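You operate a simulated robot arm through the tools that you are given. There is no shell and no other tool.

The job below is to be done with a simulated two-armed robot. You get a single attempt, and the scene is never put back.

TASK
Space the blue slide from the red one with the 160 mm bar and clamp it.
Fine: leave the bar between them.

It is judged by the outcome, as a careful person would: the job done as asked, and still so three seconds after it is handed in. It fails if anything else is knocked over, pushed out of place, dropped, spilled or broken.

THE ROBOT
Two 7-joint arms with fingered hands on one trunk that stands fixed in place. Base frame: the origin is at the foot of the trunk, x ahead of it, y to its left, z up; the work surface is at about z = 748. Units: mm, rad, N and s.
The left shoulder is at [60, 126, 1080], the right one opposite. With the tool pointing down near the work surface each hand reaches from about 360 to 720 mm from the base axis, measured 20 degrees to its own side. Payload 2.5 kg a hand.
The TCP of each hand is the grasp point between the finger pads, 30 mm short of the fingertips. In the tool frame z runs along the fingers and y along their closing line. The gripper opens to 104 mm; its body begins 35 mm behind the TCP. The gripper is a hand of 5 fingers: y runs from the thumb to the fingers, the wrist lies at [-15, -104, -178] in the tool frame, and closing takes about 1.5 s.
Orientation is that of the tool frame in the base frame, as a unit quaternion [x, y, z, w]. With the fingers straight down and the wrist toward the robot, the tool's x, y and z point along [0, 1, 0], [1, 0, 0] and [0, 0, -1] of the base frame.

THE INTERFACE
- The arms move only by the tool send_rows. It takes "left_plan", "right_plan" or both (then of equal length, played together; a hand with none holds still); each is a list of rows, each a list of 6 numbers: the shift along the tool's x, y, z in mm, then the turn, a rotation vector about the tool's x, y, z in rad. In form: [[x, y, z, rx, ry, rz], ...]. A call has 1 to 20 rows; each row is the pose to reach, as a shift and turn from the pose commanded when the call began, along the tool's axes at that moment. "left_fingers" and "right_fingers" are, for a hand that has rows, the opening, from 0 (shut) to 1 (fully open), set as the call begins (left out, the last holds). Rows are played at 5 a second. More than 50 mm and 0.15 rad between two rows, or a gripper value outside its range, and nothing of the call is played. Where a pose cannot be reached the arm comes as near as it can. A force on the tool above 40 N (or 10 N above the force at the start of the call, whichever is more), or a blocked arm, ends the call early, and 0.2 s more pass. Each finger travels about 153 mm/s and halts on what it meets, pressing with about 27 N; the grip force reading is that of the motor and also rises with nothing between the fingers. The clock runs only during rows and for 0.2 s after the last one: add rows that repeat a pose to give the fingers time. The reply holds the time, the measured pose of the TCP, the force on the tool along the base axes, the opening and the grip force, in the units named above and with some noise, with the torque about the TCP (base axes, N m) and any sound that the robot's microphone picked up.
- Cameras (640 x 400 px; columns grow to the right, rows downward): "scene" is now at [113.9, 8.3, 1273.3]; the picture's right is [0.07, -1.00, 0.00], its down [-0.73, -0.05, -0.68] and it looks along [0.67, 0.05, -0.74] (base axes); focal length 277 px, centre (320, 200). "left" rides on the left gripper at [-80, -78, -141] in its tool frame; the picture's right is [-0.78, -0.30, 0.56], its down [0.53, -0.78, 0.33] and it looks along [0.33, 0.56, 0.76] (tool axes); focal length 247 px, centre (320, 200). "right" rides on the right gripper at [80, -78, -141] in its tool frame; the picture's right is [-0.78, 0.30, -0.56], its down [-0.53, -0.78, 0.33] and it looks along [-0.33, 0.56, 0.76] (tool axes); focal length 247 px, centre (320, 200). There is no depth. A picture from a camera that has moved, and an enlarged one, comes with that camera's place and axes in the base frame and with its lens. The place of the scene camera against the robot may be out by one fixed shift of up to 12 mm in any direction.
- camera(camera): a new picture of that camera. It takes no simulated time.
- move_column(by): slides the trunk up (or, below 0, down) by that many mm; the arms and the scene camera ride with it, the base frame stays. It gives what a move gives, with no picture.
- set_fingers(index, middle, ring, little, thumb_bend, thumb_turn, hand): sets how far each is bent, from 0 (flat) to 1 (curled in); at 0.3 the hand is open as for a grip, at 0.7 the pads meet at the TCP. One left out holds its place. A second passes; each finger stops where it meets its share of the squeeze, and holds until it gets a number again. A gripper value or a shape takes the hand back. It gives what a move gives, with no picture; readings hold the bend of each and the force on index, middle, ring, little, thumb and palm. thumb_turn goes from beside the hand (0) to across from the fingers (1), as for a grip.
- preshape(shape, hand): the hand has 5 fingers and takes this shape, open, in about a second: jaw (thumb against the fingers, like two jaws); tri (thumb and two fingers); tip (a fingertip pinch); poke (one finger out to press); point (the index stretched); flat (the hand flat); cup (the hand cupped); fist (a fist). The gripper value then closes the fingers along that shape, each until it touches; the sizes above hold for jaw. It gives what a move gives, with no picture.
- aim_head(pan, tilt): turns the head with the scene camera to pan (to the left, within 1.501 rad either way) and tilt (down, from -0.506 to 1.204), counted from straight ahead of the robot. It gives what a move gives.
- close_up(camera, box): a new picture of the part [left, top, right, bottom] of that camera's present view, enlarged. It takes no simulated time.
- sign_off(): hands the job in; it is judged then, once.

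Nothing tells you positions but the pictures and the camera data. Unless the task says otherwise, let go and move clear before handing in.

The tools are called after "Emit:" as name(argument=value, ...) on one line, values as JSON. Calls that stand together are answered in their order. send_rows: Moves the arms, as the interface text tells. Its arguments: {"type":"object","properties":{"left_plan":{"type":"array","items":{"type":"array","items":{"type":"number"}}},"left_fingers":{"type":"number"},"right_plan":{"type":"array","items":{"type":"array","items":{"type":"number"}}},"right_fingers":{"type":"number"}},"required":[]} The other tools are called the same way: move_column (by) moves the trunk up or down; preshape (shape, hand) gives the hand a shape; set_fingers (index, middle, ring, little, thumb_bend, thumb_turn, hand) moves the fingers one by one; aim_head (pan, tilt) turns the head that bears the scene camera; camera (camera) takes a picture; close_up (camera, box) takes an enlarged picture of a part of a camera's view; sign_off () hands the job in.

At the start:

```text
time_s: 0.0
left_tcp_pos: [383.0, 316.7, 989.6]
left_tool_rot: [0.707, 0.707, -0.001, 0.0]
left_contact_force: [0.1, 1.3, -0.2]
left_torque: [0.02, 0.01, 0.03]
left_opening: 103.9
left_grasp_force: 0.1
left_shape: jaw
left_bend: [0.3, 0.3, 0.3, 0.3, 0.3, 0.98]
left_finger forces: [0.0, 0.0, 0.1, 0.1, 0.1, 0.0]
right_tcp_pos: [528.5, -57.0, 1007.2]
right_tool_rot: [0.706, 0.708, 0.0, 0.0]
right_contact_force: [0.6, 1.2, 0.6]
right_torque: [0.01, 0.01, 0.03]
right_opening: 103.6
right_grasp_force: 0.1
right_shape: jaw
right_bend: [0.3, 0.3, 0.3, 0.3, 0.3, 0.98]
right_finger forces: [0.0, 0.0, 0.0, 0.0, 0.0, 0.0]
trunk travel left (down, up): [-475.0, 465.0]
head pan, tilt (commanded): [0.073, 0.829]
```

scene: 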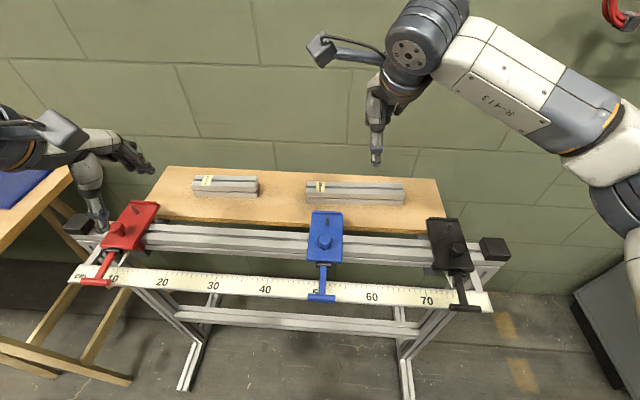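
right: 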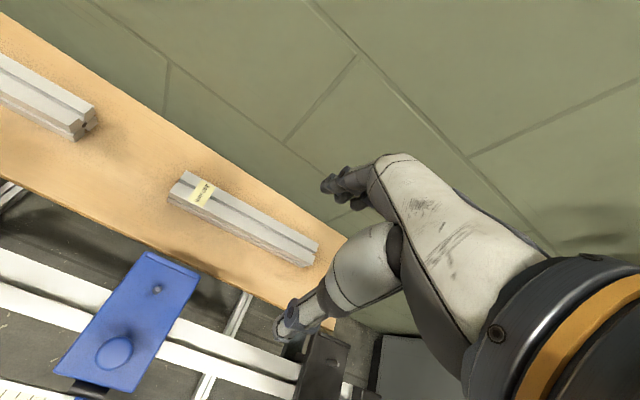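
left: 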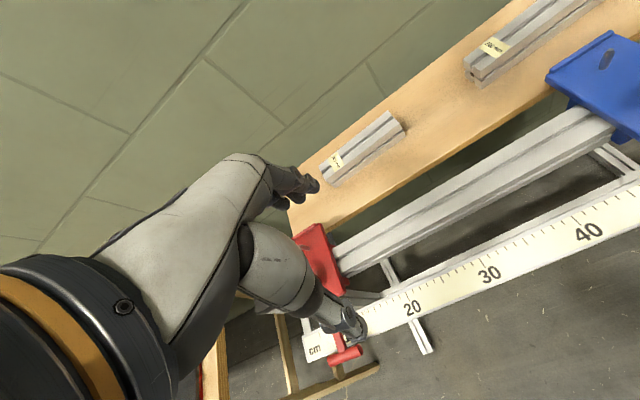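

I see a rail with a red slide on the left, a blue one in the middle and a black one on the right, with two aluminium bars on a shelf behind it. I'll look closer first to read the bar labels and see how the clamps are built.

Emit:
close_up(camera="scene", box=[60, 160, 280, 300])

Emit:
close_up(camera="scene", box=[280, 160, 500, 320])

Emit:
close_up(camera="left", box=[300, 100, 480, 220])

Emit:
close_up(camera="left", box=[440, 0, 640, 130])

Emit:
close_up(camera="right", box=[0, 160, 340, 400])

```text
2.86 times, centred on (170, 230) of scene
camera zoom: at [113.9, 8.3, 1273.3], right [0.07, -1.0, 0.0], down [-0.73, -0.05, -0.68], along [0.67, 0.05, -0.74], focal length 790 px, centre (749, 114)
```

zoom: 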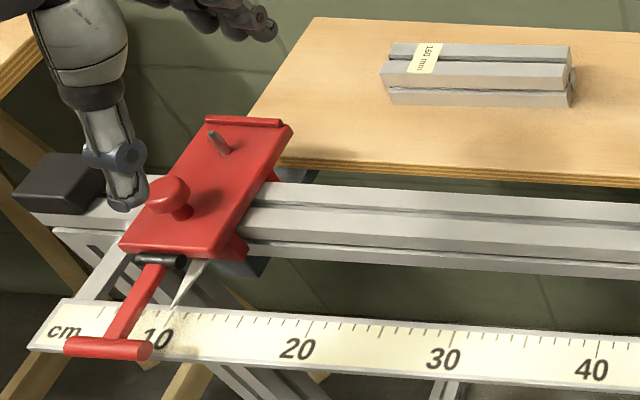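

```text
2.50 times, centred on (390, 240) of scene
camera zoom: at [113.9, 8.3, 1273.3], right [0.07, -1.0, 0.0], down [-0.73, -0.05, -0.68], along [0.67, 0.05, -0.74], focal length 691 px, centre (145, 100)
```

zoom: 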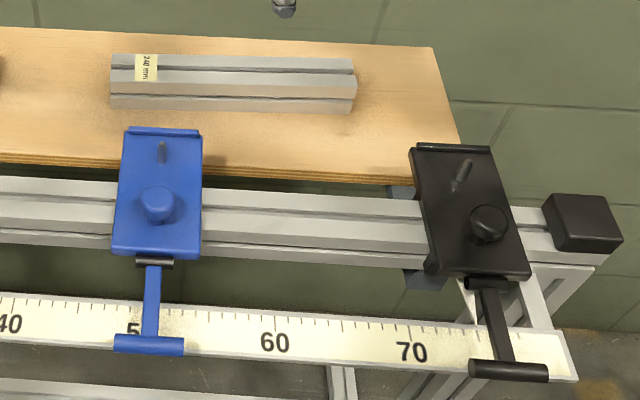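

```text
3.33 times, centred on (390, 160) of left
camera zoom: at [304.7, 236.6, 1130.7], right [-0.3, -0.78, -0.56], down [-0.78, 0.53, -0.33], along [0.56, 0.33, -0.76], focal length 823 px, centre (87, 333)
```

zoom: 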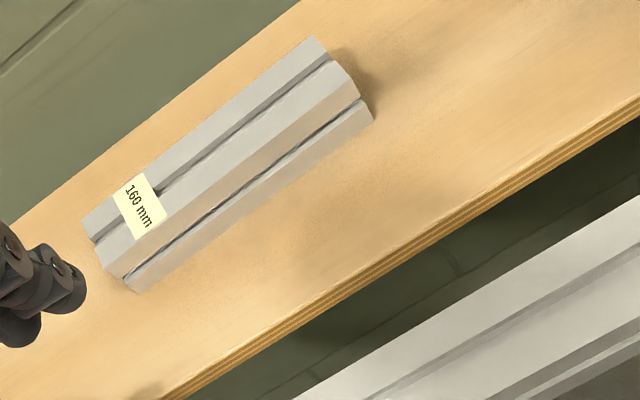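

```text
3.08 times, centred on (540, 65) of left
camera zoom: at [304.7, 236.6, 1130.7], right [-0.3, -0.78, -0.56], down [-0.78, 0.53, -0.33], along [0.56, 0.33, -0.76], focal length 760 px, centre (-357, 615)
```

zoom: 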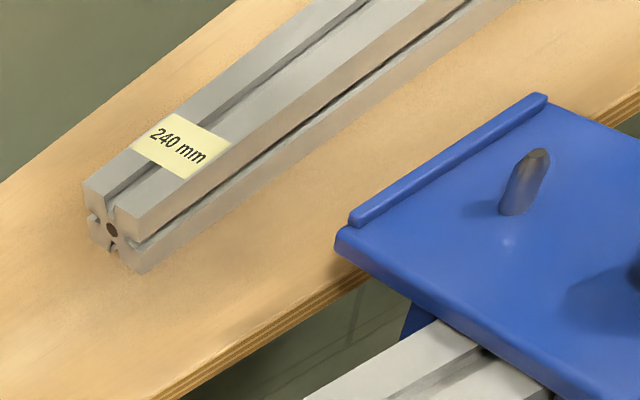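

```text
1.67 times, centred on (170, 280) of right
camera zoom: at [450.1, 21.6, 1148.2], right [0.3, -0.78, 0.56], down [-0.78, -0.54, -0.33], along [0.56, -0.33, -0.76], focal length 412 px, centre (570, 67)
```

zoom: 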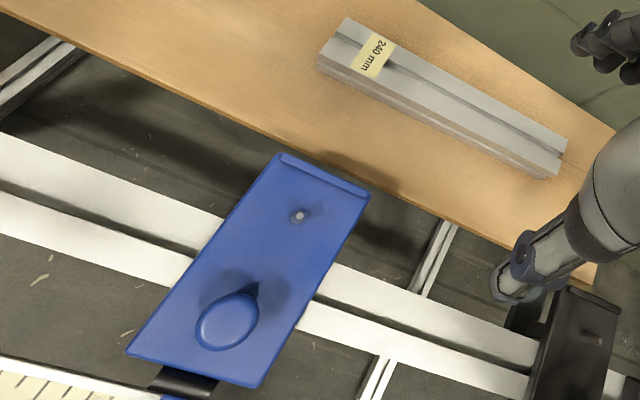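

The left bar reads 160 mm and the right one 240 mm. Each slide has a peg, a round knob and a T-lever at the front, so I'll zoom in on the levers and slide bodies to find out which part clamps.

Emit:
close_up(camera="scene", box=[70, 190, 170, 295])

Emit:
close_up(camera="scene", box=[280, 200, 380, 310])

Emit:
close_up(camera="scene", box=[410, 205, 520, 320])

Emit:
close_up(camera="left", box=[270, 210, 420, 380])

Emit:
close_up(camera="right", box=[0, 240, 220, 400])

```text
3.81 times, centred on (120, 242) of scene
camera zoom: at [113.9, 8.3, 1273.3], right [0.07, -1.0, 0.0], down [-0.73, -0.05, -0.68], along [0.67, 0.05, -0.74], focal length 1054 px, centre (1082, 38)
```

zoom: 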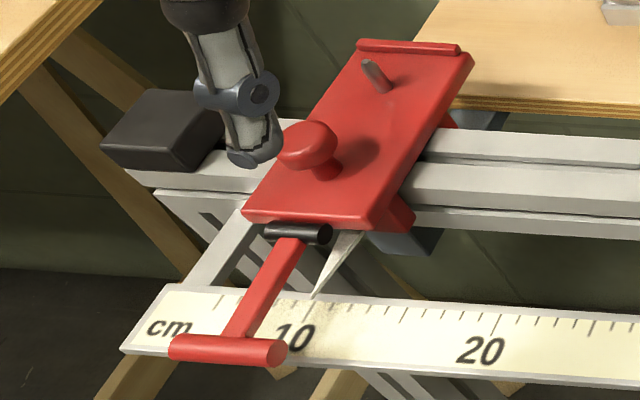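

```text
3.64 times, centred on (330, 255) of scene
camera zoom: at [113.9, 8.3, 1273.3], right [0.07, -1.0, 0.0], down [-0.73, -0.05, -0.68], along [0.67, 0.05, -0.74], focal length 1006 px, centre (284, 0)
```

zoom: 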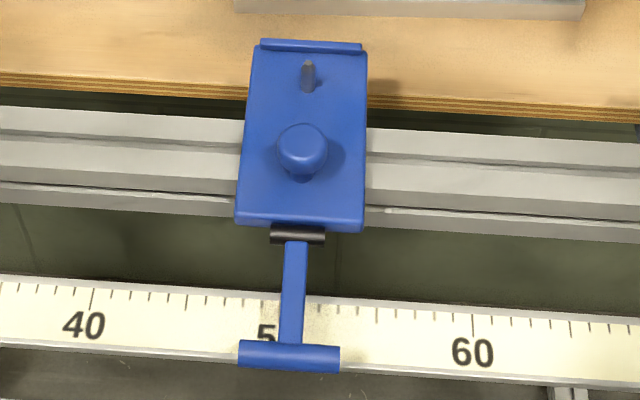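

```text
3.48 times, centred on (465, 262) of scene
camera zoom: at [113.9, 8.3, 1273.3], right [0.07, -1.0, 0.0], down [-0.73, -0.05, -0.68], along [0.67, 0.05, -0.74], focal length 962 px, centre (-184, -17)
```

zoom: 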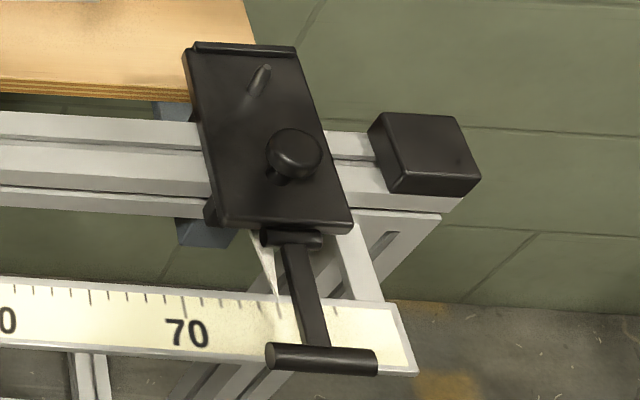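

```text
2.35 times, centred on (345, 295) of left
camera zoom: at [304.7, 236.6, 1130.7], right [-0.3, -0.78, -0.56], down [-0.78, 0.53, -0.33], along [0.56, 0.33, -0.76], focal length 581 px, centre (261, -24)
```

zoom: 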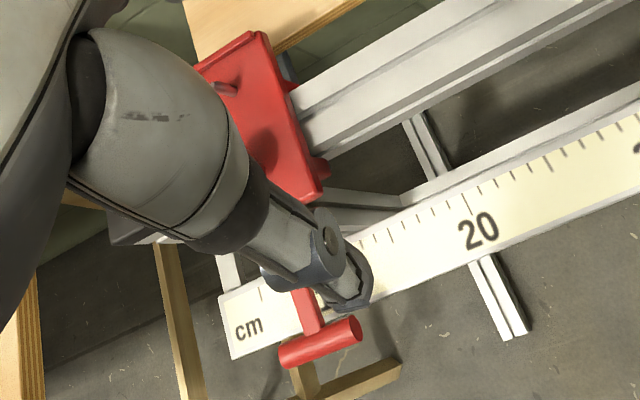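

```text
2.50 times, centred on (110, 320) of right
camera zoom: at [450.1, 21.6, 1148.2], right [0.3, -0.78, 0.56], down [-0.78, -0.54, -0.33], along [0.56, -0.33, -0.76], focal length 617 px, centre (845, -100)
```

zoom: 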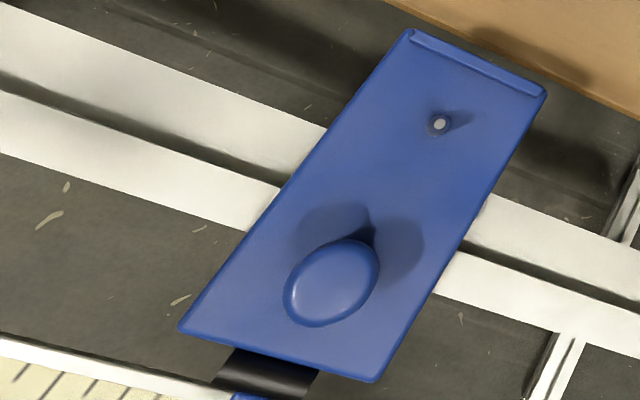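

The slides ride on a 40 mm-class T-slot rail and have front levers with hinge pins. I'll bring both wrist cameras to new viewpoints so I can triangulate positions and see how the levers are tilted.

Emit:
send_rows(left_plan=[[-9, 39, 15, 0, 0, 0], [-18, 78, 35, 0, 0, 0], [-27, 117, 50, 0, 0, 0], [-27, 117, 50, 0, 0, 0]], right_plan=[[35, -35, 10, 0, 0, 0], [70, -70, 20, 0, 0, 0], [105, -105, 40, 0, 0, 0], [107, -108, 60, 0, 0, 0]])

Emit:
camera(camera="left")

Emit:
camera(camera="right")

Emit:
camera(camera="scene")

```text
refused: row 1 steps farther than a row can; nothing moved
```

```text
taken
camera left: at [304.7, 236.6, 1130.7], right [-0.3, -0.78, -0.56], down [-0.78, 0.53, -0.33], along [0.56, 0.33, -0.76], focal length 247 px, centre (320, 200)
```

left: 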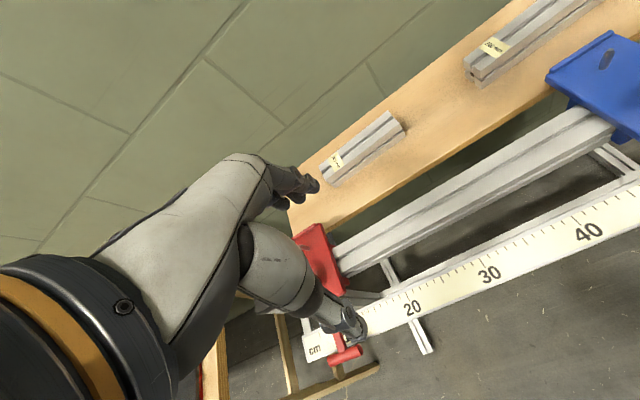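

```text
taken
camera right: at [450.1, 21.6, 1148.2], right [0.3, -0.78, 0.56], down [-0.78, -0.54, -0.33], along [0.56, -0.33, -0.76], focal length 247 px, centre (320, 200)
```

right: 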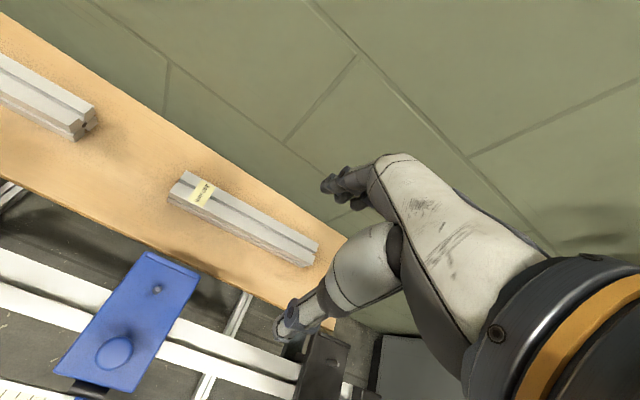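

```text
taken
camera scene: at [113.9, 8.3, 1273.3], right [0.07, -1.0, 0.0], down [-0.73, -0.05, -0.68], along [0.67, 0.05, -0.74], focal length 277 px, centre (320, 200)
```

scene: 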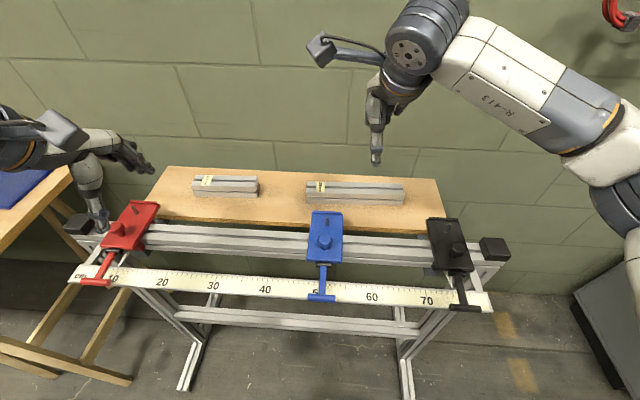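

The call was refused because one right-hand row stepped just over 50 mm. I'll send the same viewing move again with smaller steps.

Emit:
send_rows(left_plan=[[-7, 30, 12, 0, 0, 0], [-14, 60, 24, 0, 0, 0], [-21, 90, 36, 0, 0, 0], [-27, 117, 50, 0, 0, 0], [-27, 117, 50, 0, 0, 0]], right_plan=[[26, -26, 15, 0, 0, 0], [52, -52, 30, 0, 0, 0], [78, -78, 45, 0, 0, 0], [104, -104, 60, 0, 0, 0], [104, -104, 60, 0, 0, 0]])

Emit:
camera(camera="left")

Emit:
camera(camera="right")

Emit:
camera(camera="scene")

```text
time_s: 1.2
left_tcp_pos: [501.2, 288.0, 938.5]
left_tool_rot: [0.707, 0.707, 0.0, 0.0]
left_contact_force: [0.7, -0.7, 0.0]
left_torque: [-0.01, 0.02, 0.01]
left_opening: 103.7
left_grasp_force: 0.0
left_shape: jaw
left_bend: [0.3, 0.3, 0.3, 0.3, 0.3, 0.98]
left_finger forces: [0.1, 0.0, 0.1, 0.0, 0.0, 0.1]
right_tcp_pos: [421.8, 47.2, 948.1]
right_tool_rot: [0.706, 0.708, 0.001, 0.0]
right_contact_force: [0.4, 0.1, 0.4]
right_torque: [-0.03, 0.03, -0.01]
right_opening: 103.8
right_grasp_force: 0.0
right_shape: jaw
right_bend: [0.3, 0.3, 0.3, 0.3, 0.3, 0.98]
right_finger forces: [0.0, 0.0, 0.1, 0.0, 0.0, 0.0]
trunk travel left (down, up): [-475.0, 465.0]
head pan, tilt (commanded): [0.073, 0.829]
```

```text
taken
camera left: at [422.5, 208.5, 1080.4], right [-0.3, -0.78, -0.56], down [-0.78, 0.53, -0.33], along [0.56, 0.33, -0.76], focal length 247 px, centre (320, 200)
```

left: 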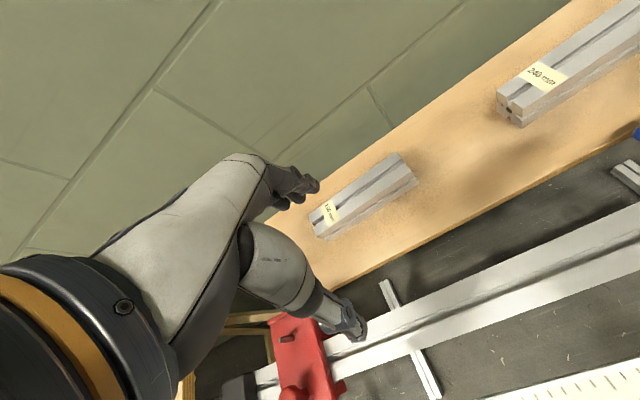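

```text
taken
camera right: at [344.4, 126.5, 1088.6], right [0.3, -0.78, 0.56], down [-0.78, -0.54, -0.33], along [0.56, -0.33, -0.76], focal length 247 px, centre (320, 200)
```

right: 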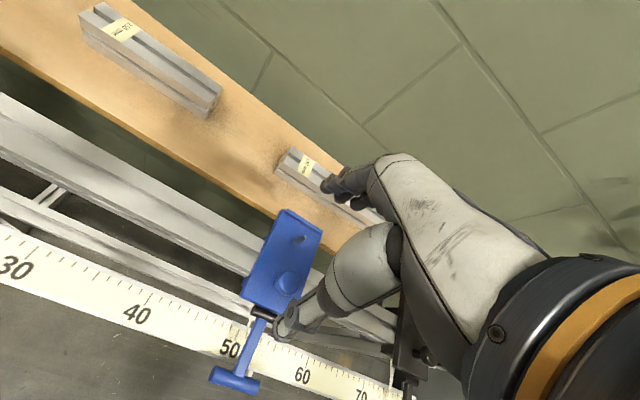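

```text
taken
camera scene: at [113.9, 8.4, 1273.3], right [0.07, -1.0, 0.0], down [-0.73, -0.05, -0.68], along [0.67, 0.05, -0.74], focal length 277 px, centre (320, 200)
```

scene: 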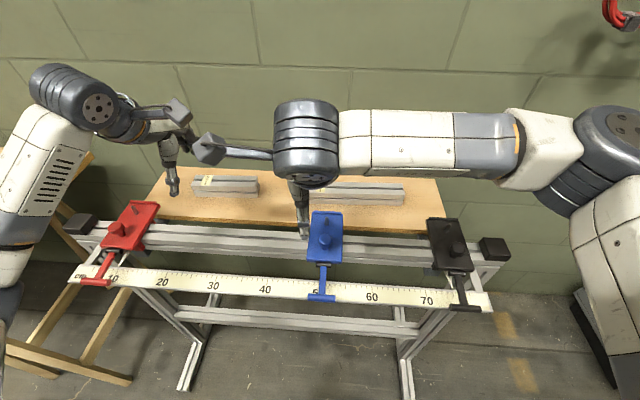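

Emit:
close_up(camera="right", box=[190, 200, 350, 400])

Emit:
close_up(camera="left", box=[230, 280, 390, 400])

Emit:
close_up(camera="right", box=[60, 0, 240, 130])

Emit:
close_up(camera="left", box=[290, 140, 430, 250])

Emit:
close_up(camera="right", box=[340, 320, 460, 400])

```text
2.00 times, centred on (270, 300) of right
camera zoom: at [344.4, 126.5, 1088.6], right [0.3, -0.78, 0.56], down [-0.78, -0.54, -0.33], along [0.56, -0.33, -0.76], focal length 494 px, centre (420, 0)
```

zoom: 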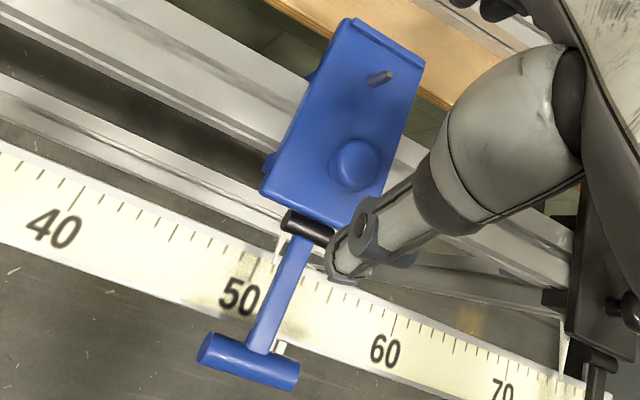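

```text
3.33 times, centred on (310, 340) of left
camera zoom: at [422.5, 208.5, 1080.4], right [-0.3, -0.78, -0.56], down [-0.78, 0.53, -0.33], along [0.56, 0.33, -0.76], focal length 823 px, centre (353, -267)
```

zoom: 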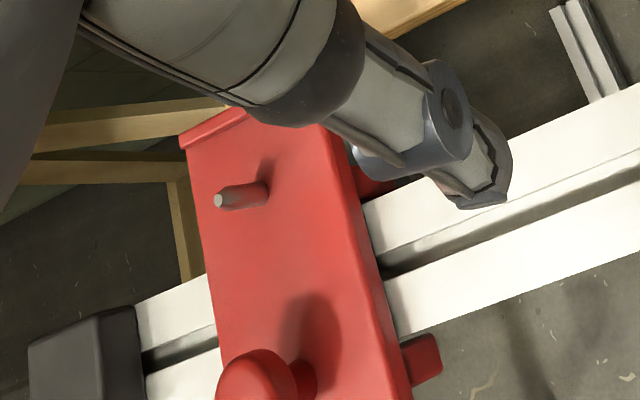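

```text
3.08 times, centred on (150, 65) of right
camera zoom: at [344.4, 126.5, 1088.6], right [0.3, -0.78, 0.56], down [-0.78, -0.54, -0.33], along [0.56, -0.33, -0.76], focal length 760 px, centre (843, 615)
```

zoom: 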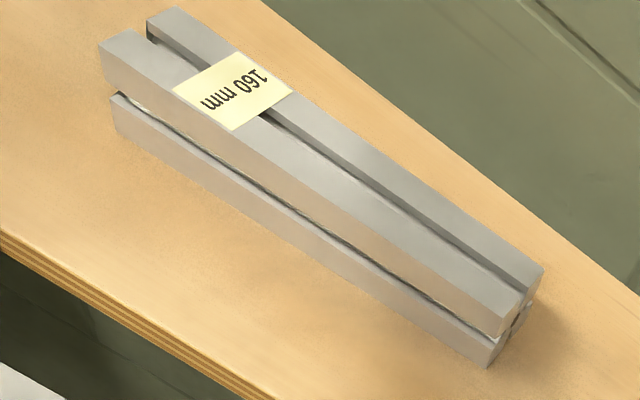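

```text
3.64 times, centred on (360, 195) of left
camera zoom: at [422.5, 208.5, 1080.4], right [-0.3, -0.78, -0.56], down [-0.78, 0.53, -0.33], along [0.56, 0.33, -0.76], focal length 898 px, centre (174, 218)
```

zoom: 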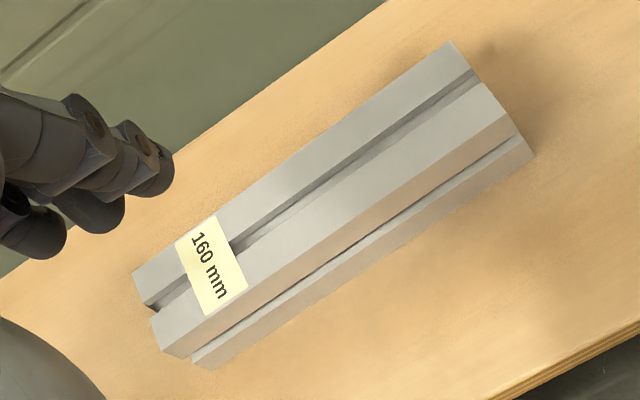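

```text
5.00 times, centred on (400, 360) of right
camera zoom: at [344.4, 126.5, 1088.6], right [0.3, -0.78, 0.56], down [-0.78, -0.54, -0.33], along [0.56, -0.33, -0.76], focal length 1235 px, centre (-80, -600)
```

zoom: 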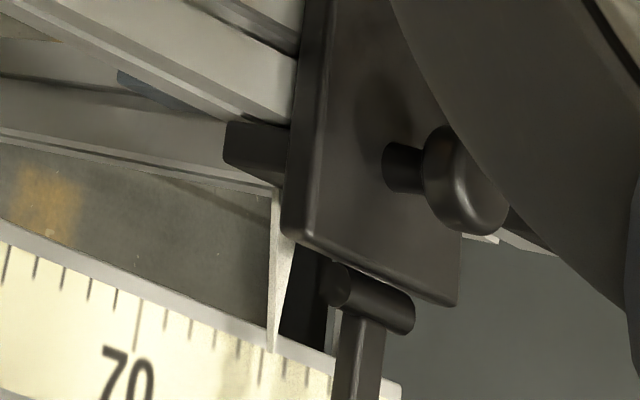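

All three levers look about horizontal, with the blue hinge near (383, 13, 790) and its T-end near (316, 15, 793). The 160 bar lies at roughly x 602, y 282, top z about 800. I'll zoom in further on the blue lever and red slide.

Emit:
close_up(camera="right", box=[205, 290, 285, 400])

Emit:
close_up(camera="right", box=[230, 200, 330, 320])

Emit:
close_up(camera="scene", box=[75, 230, 135, 295])

Emit:
close_up(camera="scene", box=[300, 250, 350, 310])

```text
3.64 times, centred on (245, 345) of right
camera zoom: at [344.4, 126.5, 1088.6], right [0.3, -0.78, 0.56], down [-0.78, -0.54, -0.33], along [0.56, -0.33, -0.76], focal length 898 px, centre (593, -327)
```

zoom: 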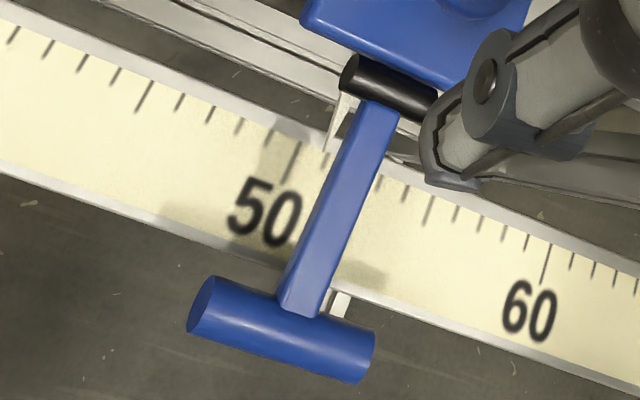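

```text
3.33 times, centred on (280, 260) of right
camera zoom: at [344.4, 126.5, 1088.6], right [0.3, -0.78, 0.56], down [-0.78, -0.54, -0.33], along [0.56, -0.33, -0.76], focal length 823 px, centre (453, 0)
```

zoom: 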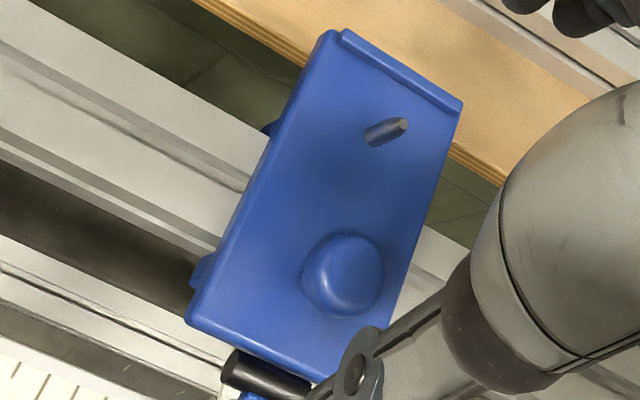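

```text
6.15 times, centred on (105, 262) of scene
camera zoom: at [113.9, 8.4, 1273.3], right [0.07, -1.0, 0.0], down [-0.73, -0.05, -0.68], along [0.67, 0.05, -0.74], focal length 1702 px, centre (1643, -185)
```

zoom: 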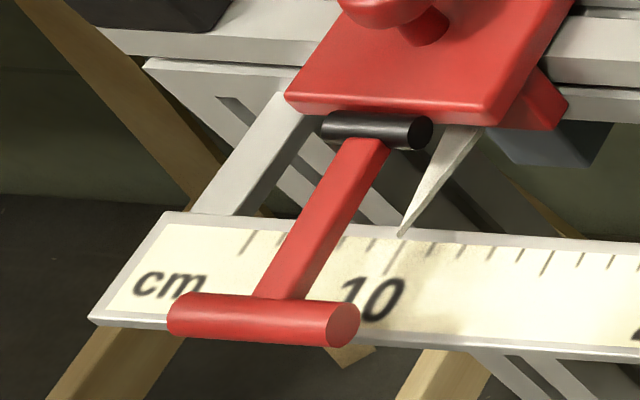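

```text
6.67 times, centred on (325, 280) of scene
camera zoom: at [113.9, 8.4, 1273.3], right [0.07, -1.0, 0.0], down [-0.73, -0.05, -0.68], along [0.67, 0.05, -0.74], focal length 1844 px, centre (287, -333)
```

zoom: 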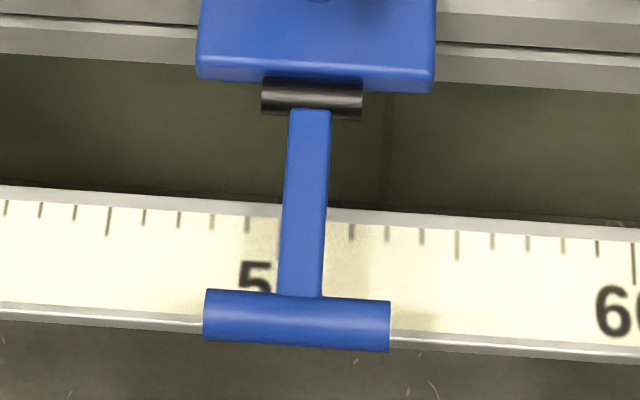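

Every lever looks the same and I can't yet tell which position is clamped. I'll move the right hand to the right of the blue slide for an unblocked view of its lever and underside, and to measure plate and rail heights.

Emit:
send_rows(right_plan=[[-40, -3, 0, 0, 0, 0], [-80, -6, 0, 0, 0, 0], [-120, -9, 10, 0, 0, 0], [-157, -12, 30, 0, 0, 0], [-157, -12, 48, 0, 0, 0], [-157, -12, 48, 0, 0, 0]])

Emit:
camera(camera="right")

Emit:
close_up(camera="right", box=[0, 60, 320, 380])

Emit:
camera(camera="scene")

```text
time_s: 2.6
left_tcp_pos: [500.3, 288.8, 939.0]
left_tool_rot: [0.707, 0.707, 0.0, 0.001]
left_contact_force: [0.3, -0.3, 0.6]
left_torque: [0.0, -0.03, 0.01]
left_opening: 103.8
left_grasp_force: 0.0
left_shape: jaw
left_bend: [0.3, 0.3, 0.3, 0.3, 0.3, 0.98]
left_finger forces: [0.1, 0.0, 0.0, 0.0, 0.0, 0.1]
right_tcp_pos: [412.3, -112.0, 898.7]
right_tool_rot: [0.707, 0.708, 0.0, 0.0]
right_contact_force: [-0.1, 0.7, 0.5]
right_torque: [0.02, 0.04, 0.02]
right_opening: 103.8
right_grasp_force: 0.2
right_shape: jaw
right_bend: [0.3, 0.3, 0.3, 0.3, 0.3, 0.98]
right_finger forces: [0.0, 0.1, 0.0, 0.0, 0.1, 0.1]
trunk travel left (down, up): [-475.0, 465.0]
head pan, tilt (commanded): [0.073, 0.829]
```

```text
taken
camera right: at [334.0, -33.3, 1040.7], right [0.3, -0.78, 0.56], down [-0.78, -0.54, -0.33], along [0.56, -0.33, -0.76], focal length 247 px, centre (320, 200)
```

right: 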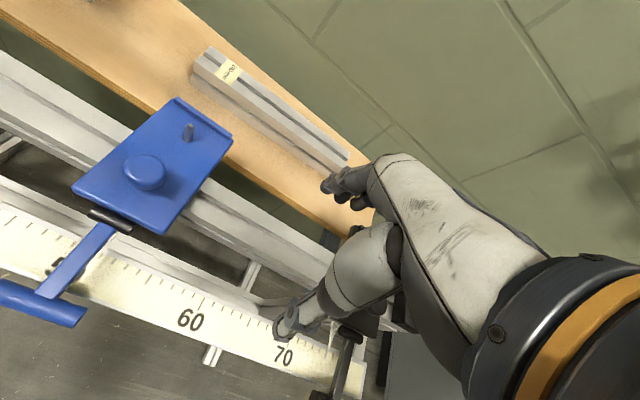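

```text
1.25 times, centred on (160, 220) of right
camera zoom: at [334.0, -33.3, 1040.7], right [0.3, -0.78, 0.56], down [-0.78, -0.54, -0.33], along [0.56, -0.33, -0.76], focal length 309 px, centre (520, 175)
```

zoom: 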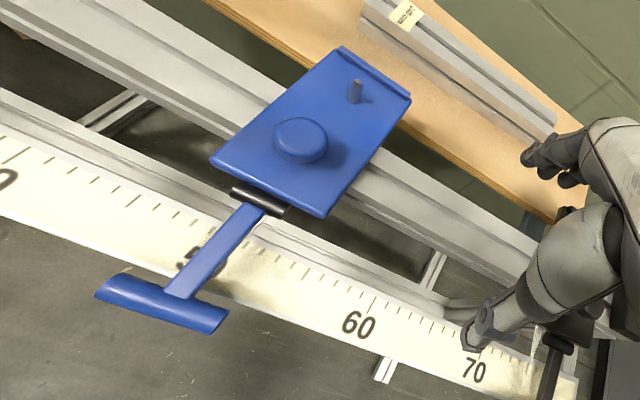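

```text
taken
camera scene: at [113.9, 8.4, 1273.3], right [0.07, -1.0, 0.0], down [-0.73, -0.05, -0.68], along [0.67, 0.05, -0.74], focal length 277 px, centre (320, 200)
```

scene: 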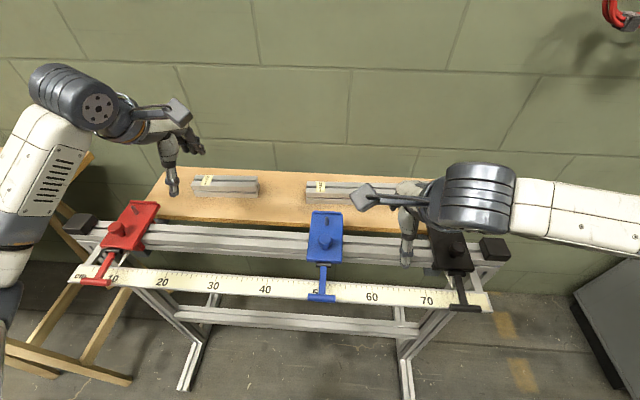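

Emit:
close_up(camera="right", box=[60, 80, 250, 250])

Emit:
close_up(camera="right", box=[0, 190, 160, 330])

Emit:
close_up(camera="right", box=[180, 150, 360, 300])

```text
2.35 times, centred on (155, 165) of right
camera zoom: at [334.0, -33.3, 1040.7], right [0.3, -0.78, 0.56], down [-0.78, -0.54, -0.33], along [0.56, -0.33, -0.76], focal length 581 px, centre (708, 282)
```

zoom: 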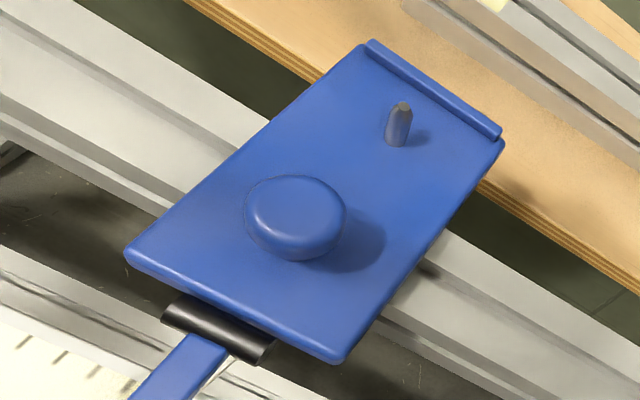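

```text
2.86 times, centred on (80, 260) of right
camera zoom: at [334.0, -33.3, 1040.7], right [0.3, -0.78, 0.56], down [-0.78, -0.54, -0.33], along [0.56, -0.33, -0.76], focal length 706 px, centre (1006, 29)
```

zoom: 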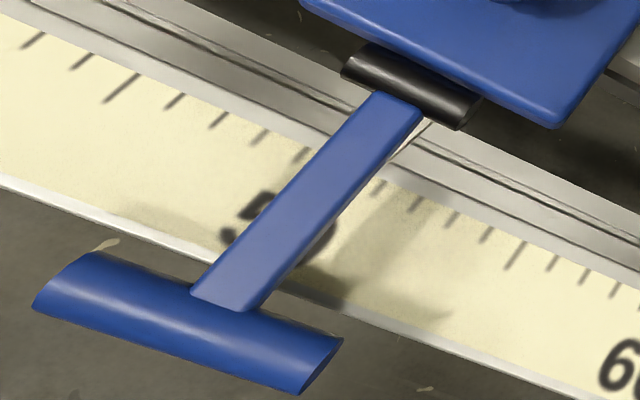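

```text
2.67 times, centred on (270, 225) of right
camera zoom: at [334.0, -33.3, 1040.7], right [0.3, -0.78, 0.56], down [-0.78, -0.54, -0.33], along [0.56, -0.33, -0.76], focal length 659 px, centre (453, 133)
```

zoom: 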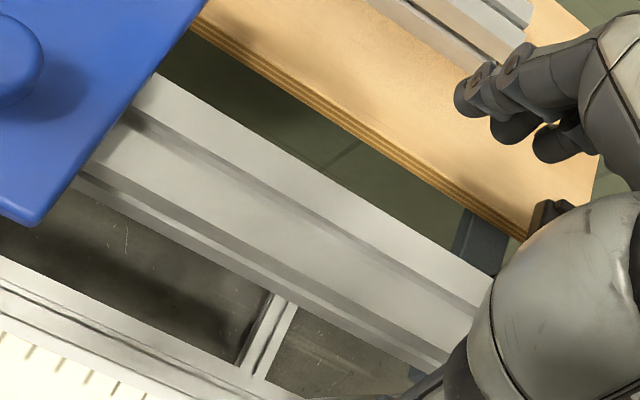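

From the wrist cameras the blue plate spans y -13 to 51 with top z about 809, its knob is at (414, 20, 842), and the rail is about 40 mm wide centred near x 436 with top about 797. Next I'll bring the open left hand over the 160 bar and check the alignment before gripping.

Emit:
send_rows(left_plan=[[-2, 35, 0, 0, 0, 0], [-4, 70, 10, 0, 0, 0], [-7, 102, 30, 0, 0, 0], [-7, 102, 65, 0, 0, 0], [-7, 102, 80, 0, 0, 0], [-7, 102, 80, 0, 0, 0]])

Emit:
camera(camera="left")

Emit:
close_up(camera="left", box=[270, 130, 450, 260])

Emit:
camera(camera="scene")

```text
time_s: 4.0
left_tcp_pos: [601.4, 282.9, 858.6]
left_tool_rot: [0.706, 0.708, 0.0, 0.0]
left_contact_force: [-0.5, 0.0, 0.3]
left_torque: [0.01, -0.03, -0.02]
left_opening: 103.7
left_grasp_force: 0.0
left_shape: jaw
left_bend: [0.3, 0.3, 0.3, 0.3, 0.3, 0.98]
left_finger forces: [0.1, 0.0, 0.0, 0.1, 0.0, 0.1]
right_tcp_pos: [411.4, -112.8, 899.7]
right_tool_rot: [0.707, 0.707, 0.0, 0.0]
right_contact_force: [0.7, -0.2, 0.0]
right_torque: [0.0, 0.04, 0.01]
right_opening: 103.7
right_grasp_force: 0.0
right_shape: jaw
right_bend: [0.3, 0.3, 0.3, 0.3, 0.3, 0.98]
right_finger forces: [0.0, 0.0, 0.0, 0.0, 0.0, 0.0]
trunk travel left (down, up): [-475.0, 465.0]
head pan, tilt (commanded): [0.073, 0.829]
```

```text
taken
camera left: at [523.8, 202.8, 1000.5], right [-0.3, -0.78, -0.56], down [-0.78, 0.53, -0.33], along [0.56, 0.33, -0.76], focal length 247 px, centre (320, 200)
```

left: 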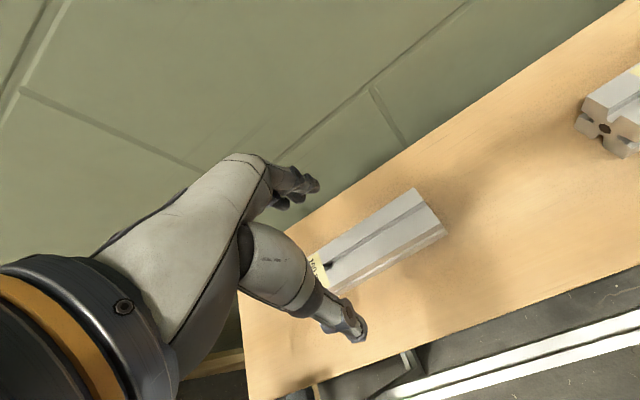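

```text
3.08 times, centred on (360, 195) of left
camera zoom: at [523.8, 202.8, 1000.5], right [-0.3, -0.78, -0.56], down [-0.78, 0.53, -0.33], along [0.56, 0.33, -0.76], focal length 760 px, centre (197, 215)
```

zoom: 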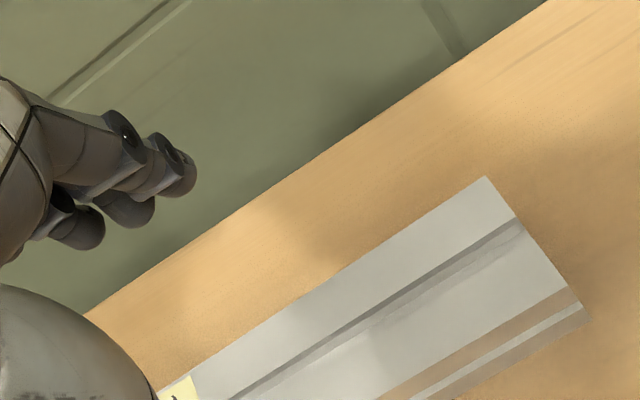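

```text
taken
camera scene: at [113.9, 8.3, 1273.3], right [0.07, -1.0, 0.0], down [-0.73, -0.05, -0.68], along [0.67, 0.05, -0.74], focal length 277 px, centre (320, 200)
```

scene: 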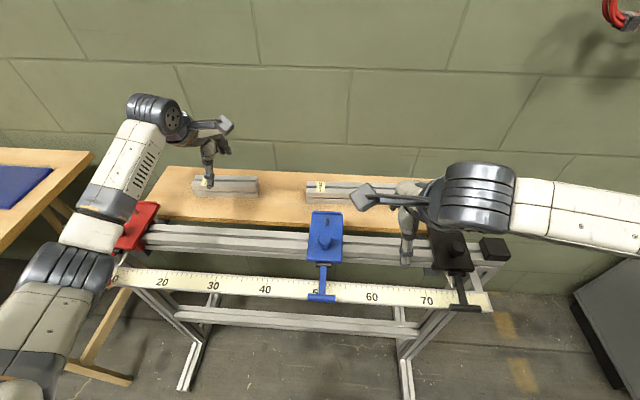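

The bar's top spans about x 588–625 and its near end is at y ≈ 203, so its centre is near (606, 283). The hand is well aligned, so I'll lower it to grip height without closing yet.

Emit:
send_rows(left_plan=[[0, 4, 25, 0, 0, 0], [0, 4, 45, 0, 0, 0], [0, 4, 56, 0, 0, 0], [0, 4, 64, 0, 0, 0], [0, 4, 64, 0, 0, 0]])

Emit:
camera(camera="left")

Emit:
close_up(camera="scene", box=[150, 130, 290, 220])

```text
time_s: 5.2
left_tcp_pos: [605.7, 283.0, 794.4]
left_tool_rot: [0.707, 0.708, 0.0, 0.0]
left_contact_force: [-0.6, 0.4, 0.5]
left_torque: [0.0, 0.02, 0.01]
left_opening: 103.8
left_grasp_force: 0.1
left_shape: jaw
left_bend: [0.3, 0.3, 0.3, 0.3, 0.3, 0.98]
left_finger forces: [0.0, 0.0, 0.1, 0.0, 0.0, 0.0]
right_tcp_pos: [412.5, -112.8, 899.2]
right_tool_rot: [0.706, 0.708, 0.0, 0.0]
right_contact_force: [0.0, -0.4, -0.5]
right_torque: [0.0, 0.01, 0.06]
right_opening: 104.0
right_grasp_force: 0.0
right_shape: jaw
right_bend: [0.3, 0.3, 0.3, 0.3, 0.3, 0.98]
right_finger forces: [0.0, 0.0, 0.0, 0.1, 0.1, 0.0]
trunk travel left (down, up): [-475.0, 465.0]
head pan, tilt (commanded): [0.073, 0.829]
```

```text
taken
camera left: at [527.9, 202.4, 936.5], right [-0.3, -0.78, -0.56], down [-0.78, 0.53, -0.33], along [0.56, 0.33, -0.76], focal length 247 px, centre (320, 200)
```

left: 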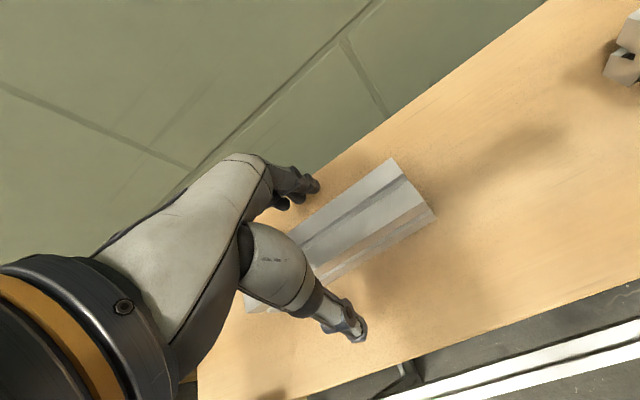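

```text
4.44 times, centred on (220, 175) of scene
camera zoom: at [113.9, 8.3, 1273.3], right [0.07, -1.0, 0.0], down [-0.73, -0.05, -0.68], along [0.67, 0.05, -0.74], focal length 1229 px, centre (764, 311)
```

zoom: 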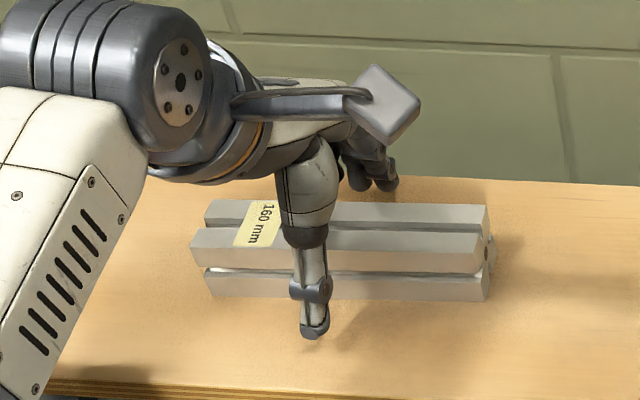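

The fingers straddle the bar with no contact. I'll close the left hand on the bar now.

Emit:
send_rows(left_plan=[[0, 0, 0, 0, 0, 0], [0, 0, 0, 0, 0, 0], [0, 0, 0, 0, 0, 0], [0, 0, 0, 0, 0, 0], [0, 0, 0, 0, 0, 0], [0, 0, 0, 0, 0, 0], [0, 0, 0, 0, 0, 0], [0, 0, 0, 0, 0, 0]], left_fingers=0)

Emit:
camera(camera="left")

Emit:
close_up(camera="scene", box=[150, 130, 290, 220])

```text
time_s: 7.0
left_tcp_pos: [606.0, 282.0, 794.3]
left_tool_rot: [0.707, 0.707, 0.0, 0.0]
left_contact_force: [1.0, -0.1, -0.2]
left_torque: [-0.06, 0.0, -0.06]
left_opening: 34.6
left_grasp_force: 27.4
left_shape: jaw
left_bend: [0.74, 0.51, 0.5, 0.5, 0.74, 1.0]
left_finger forces: [13.8, 6.4, 3.1, 1.2, 24.4, 0.0]
right_tcp_pos: [412.3, -112.7, 897.9]
right_tool_rot: [0.706, 0.708, 0.0, 0.0]
right_contact_force: [0.8, -0.9, 0.0]
right_torque: [0.01, -0.02, 0.06]
right_opening: 103.7
right_grasp_force: 0.1
right_shape: jaw
right_bend: [0.3, 0.3, 0.3, 0.3, 0.3, 0.98]
right_finger forces: [0.0, 0.0, 0.0, 0.1, 0.0, 0.0]
trunk travel left (down, up): [-475.0, 465.0]
head pan, tilt (commanded): [0.073, 0.829]
```

```text
taken
camera left: at [528.1, 202.5, 936.6], right [-0.3, -0.78, -0.56], down [-0.78, 0.53, -0.33], along [0.56, 0.33, -0.76], focal length 247 px, centre (320, 200)
```

left: 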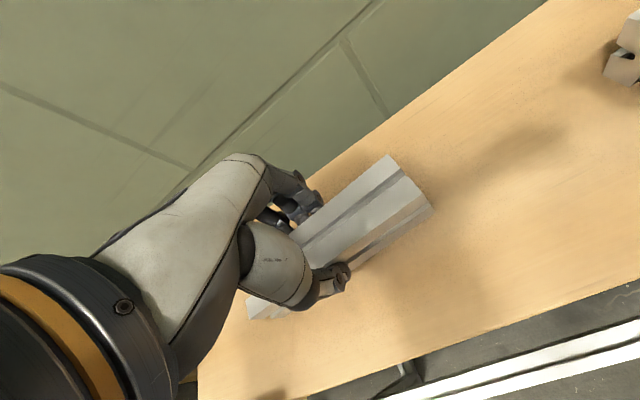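

```text
4.44 times, centred on (220, 175) of scene
camera zoom: at [114.0, 8.4, 1273.3], right [0.07, -1.0, 0.0], down [-0.73, -0.05, -0.68], along [0.67, 0.05, -0.74], focal length 1229 px, centre (764, 311)
```

zoom: 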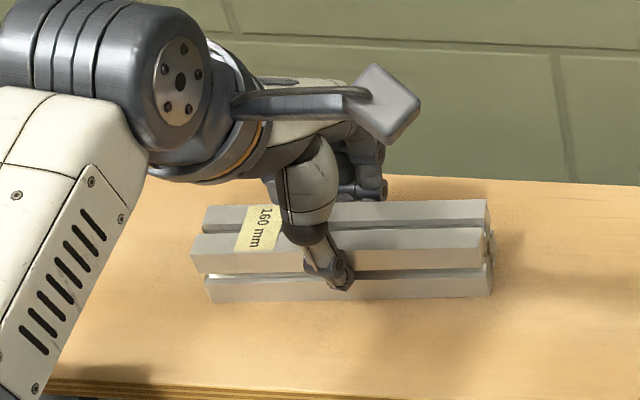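

The bar is gripped (thumb 24 N against the fingers). I'll lift it straight up a little and check that it stays level and doesn't slip.

Emit:
send_rows(left_plan=[[0, 0, -8, 0, 0, 0], [0, 0, -20, 0, 0, 0], [0, 0, -40, 0, 0, 0], [0, 0, -65, 0, 0, 0], [0, 0, -90, 0, 0, 0], [0, 0, -90, 0, 0, 0]])

Emit:
camera(camera="left")

Emit:
close_up(camera="scene", box=[120, 90, 300, 220])

```text
time_s: 8.4
left_tcp_pos: [606.8, 283.4, 885.7]
left_tool_rot: [0.707, 0.708, 0.001, 0.0]
left_contact_force: [-0.2, 1.4, -2.9]
left_torque: [0.03, 0.0, -0.03]
left_opening: 34.5
left_grasp_force: 26.8
left_shape: jaw
left_bend: [0.74, 0.51, 0.5, 0.5, 0.74, 1.0]
left_finger forces: [14.1, 6.4, 3.1, 0.8, 24.4, 0.0]
right_tcp_pos: [412.2, -113.0, 900.1]
right_tool_rot: [0.706, 0.708, 0.0, 0.0]
right_contact_force: [-0.5, 0.5, 1.1]
right_torque: [-0.05, 0.0, -0.03]
right_opening: 104.0
right_grasp_force: 0.1
right_shape: jaw
right_bend: [0.3, 0.3, 0.3, 0.3, 0.3, 0.98]
right_finger forces: [0.0, 0.0, 0.0, 0.0, 0.0, 0.0]
trunk travel left (down, up): [-475.0, 465.0]
head pan, tilt (commanded): [0.073, 0.829]
```

```text
taken
camera left: at [528.0, 204.0, 1028.1], right [-0.3, -0.78, -0.56], down [-0.78, 0.53, -0.33], along [0.56, 0.33, -0.76], focal length 247 px, centre (320, 200)
```

left: 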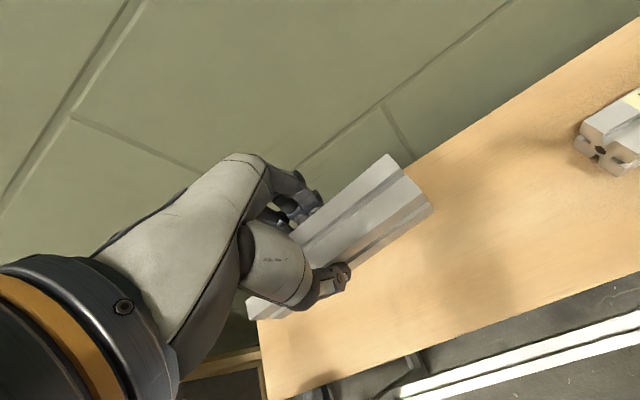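

```text
3.08 times, centred on (210, 155) of scene
camera zoom: at [114.1, 8.4, 1273.3], right [0.07, -1.0, 0.0], down [-0.73, -0.05, -0.68], along [0.67, 0.05, -0.74], focal length 851 px, centre (658, 338)
```

zoom: 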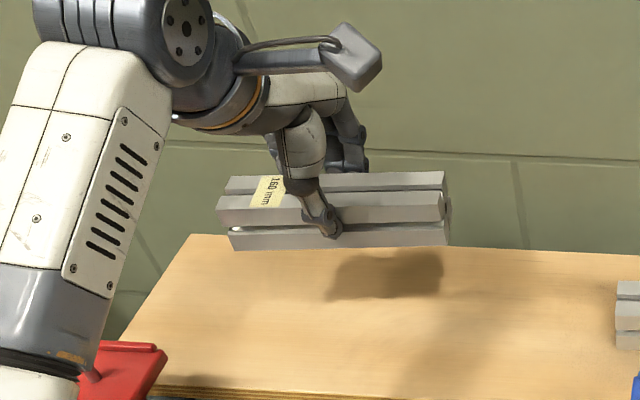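

The bar is held level and hasn't shifted in the hand. I'll carry it back over the rail, with clearance to both the red and blue slides, and then look.

Emit:
send_rows(left_plan=[[0, -40, 0, 0, 0, 0], [-1, -80, 0, 0, 0, 0], [-2, -120, 0, 0, 0, 0], [-3, -150, 0, 0, 0, 0], [-3, -170, 0, 0, 0, 0], [-3, -170, 0, 0, 0, 0]])

Emit:
camera(camera="left")

Emit:
camera(camera="scene")

Emit:
close_up(camera="left", box=[210, 240, 390, 400])

Emit:
close_up(camera="left", box=[300, 120, 480, 260])

```text
time_s: 9.8
left_tcp_pos: [437.1, 279.6, 886.3]
left_tool_rot: [0.706, 0.708, -0.001, 0.0]
left_contact_force: [-0.4, -0.9, -2.2]
left_torque: [-0.06, 0.02, 0.0]
left_opening: 34.5
left_grasp_force: 26.7
left_shape: jaw
left_bend: [0.74, 0.51, 0.5, 0.5, 0.74, 1.0]
left_finger forces: [14.1, 6.4, 3.1, 0.8, 24.5, 0.1]
right_tcp_pos: [410.7, -112.0, 900.7]
right_tool_rot: [0.706, 0.708, 0.0, 0.0]
right_contact_force: [-0.4, 0.7, 0.2]
right_torque: [-0.03, 0.01, 0.02]
right_opening: 103.6
right_grasp_force: 0.2
right_shape: jaw
right_bend: [0.3, 0.3, 0.3, 0.3, 0.3, 0.98]
right_finger forces: [0.0, 0.0, 0.1, 0.0, 0.1, 0.1]
trunk travel left (down, up): [-475.0, 465.0]
head pan, tilt (commanded): [0.073, 0.829]
```

```text
taken
camera left: at [358.0, 199.7, 1026.9], right [-0.3, -0.78, -0.56], down [-0.78, 0.53, -0.33], along [0.56, 0.33, -0.76], focal length 247 px, centre (320, 200)
```

left: 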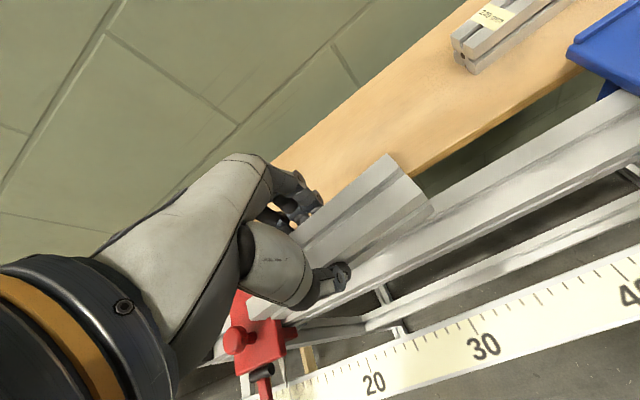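

```text
taken
camera scene: at [114.0, 8.5, 1273.3], right [0.07, -1.0, 0.0], down [-0.73, -0.05, -0.68], along [0.67, 0.05, -0.74], focal length 277 px, centre (320, 200)
```

scene: 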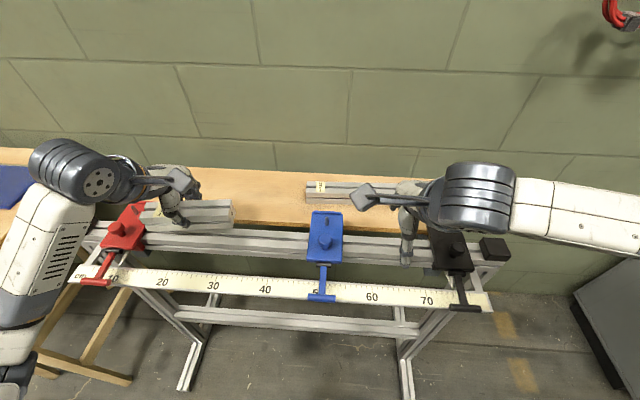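

```text
2.50 times, centred on (300, 320) of left
camera zoom: at [358.0, 199.7, 1026.9], right [-0.3, -0.78, -0.56], down [-0.78, 0.53, -0.33], along [0.56, 0.33, -0.76], focal length 617 px, centre (370, -100)
```

zoom: 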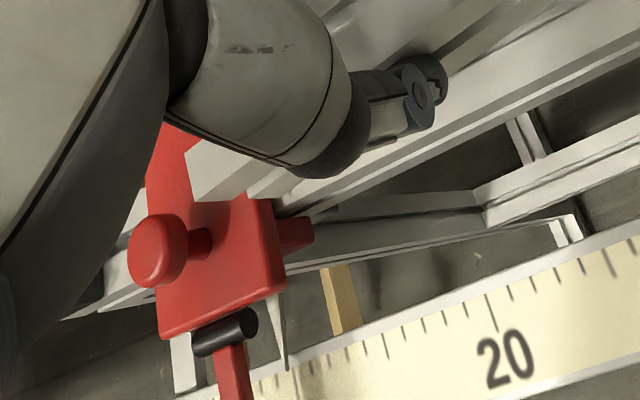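

```text
2.86 times, centred on (390, 190) of left
camera zoom: at [358.0, 199.7, 1026.9], right [-0.3, -0.78, -0.56], down [-0.78, 0.53, -0.33], along [0.56, 0.33, -0.76], focal length 706 px, centre (120, 229)
```

zoom: 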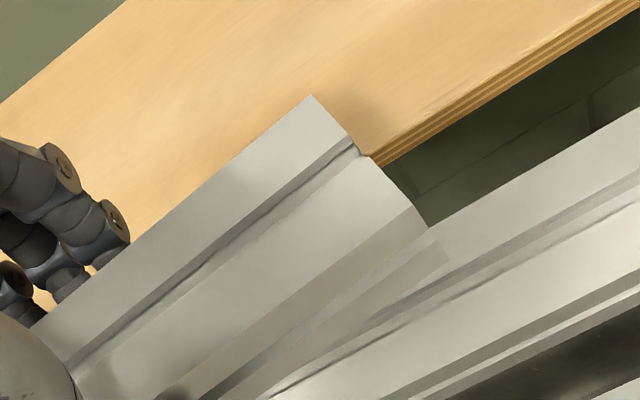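

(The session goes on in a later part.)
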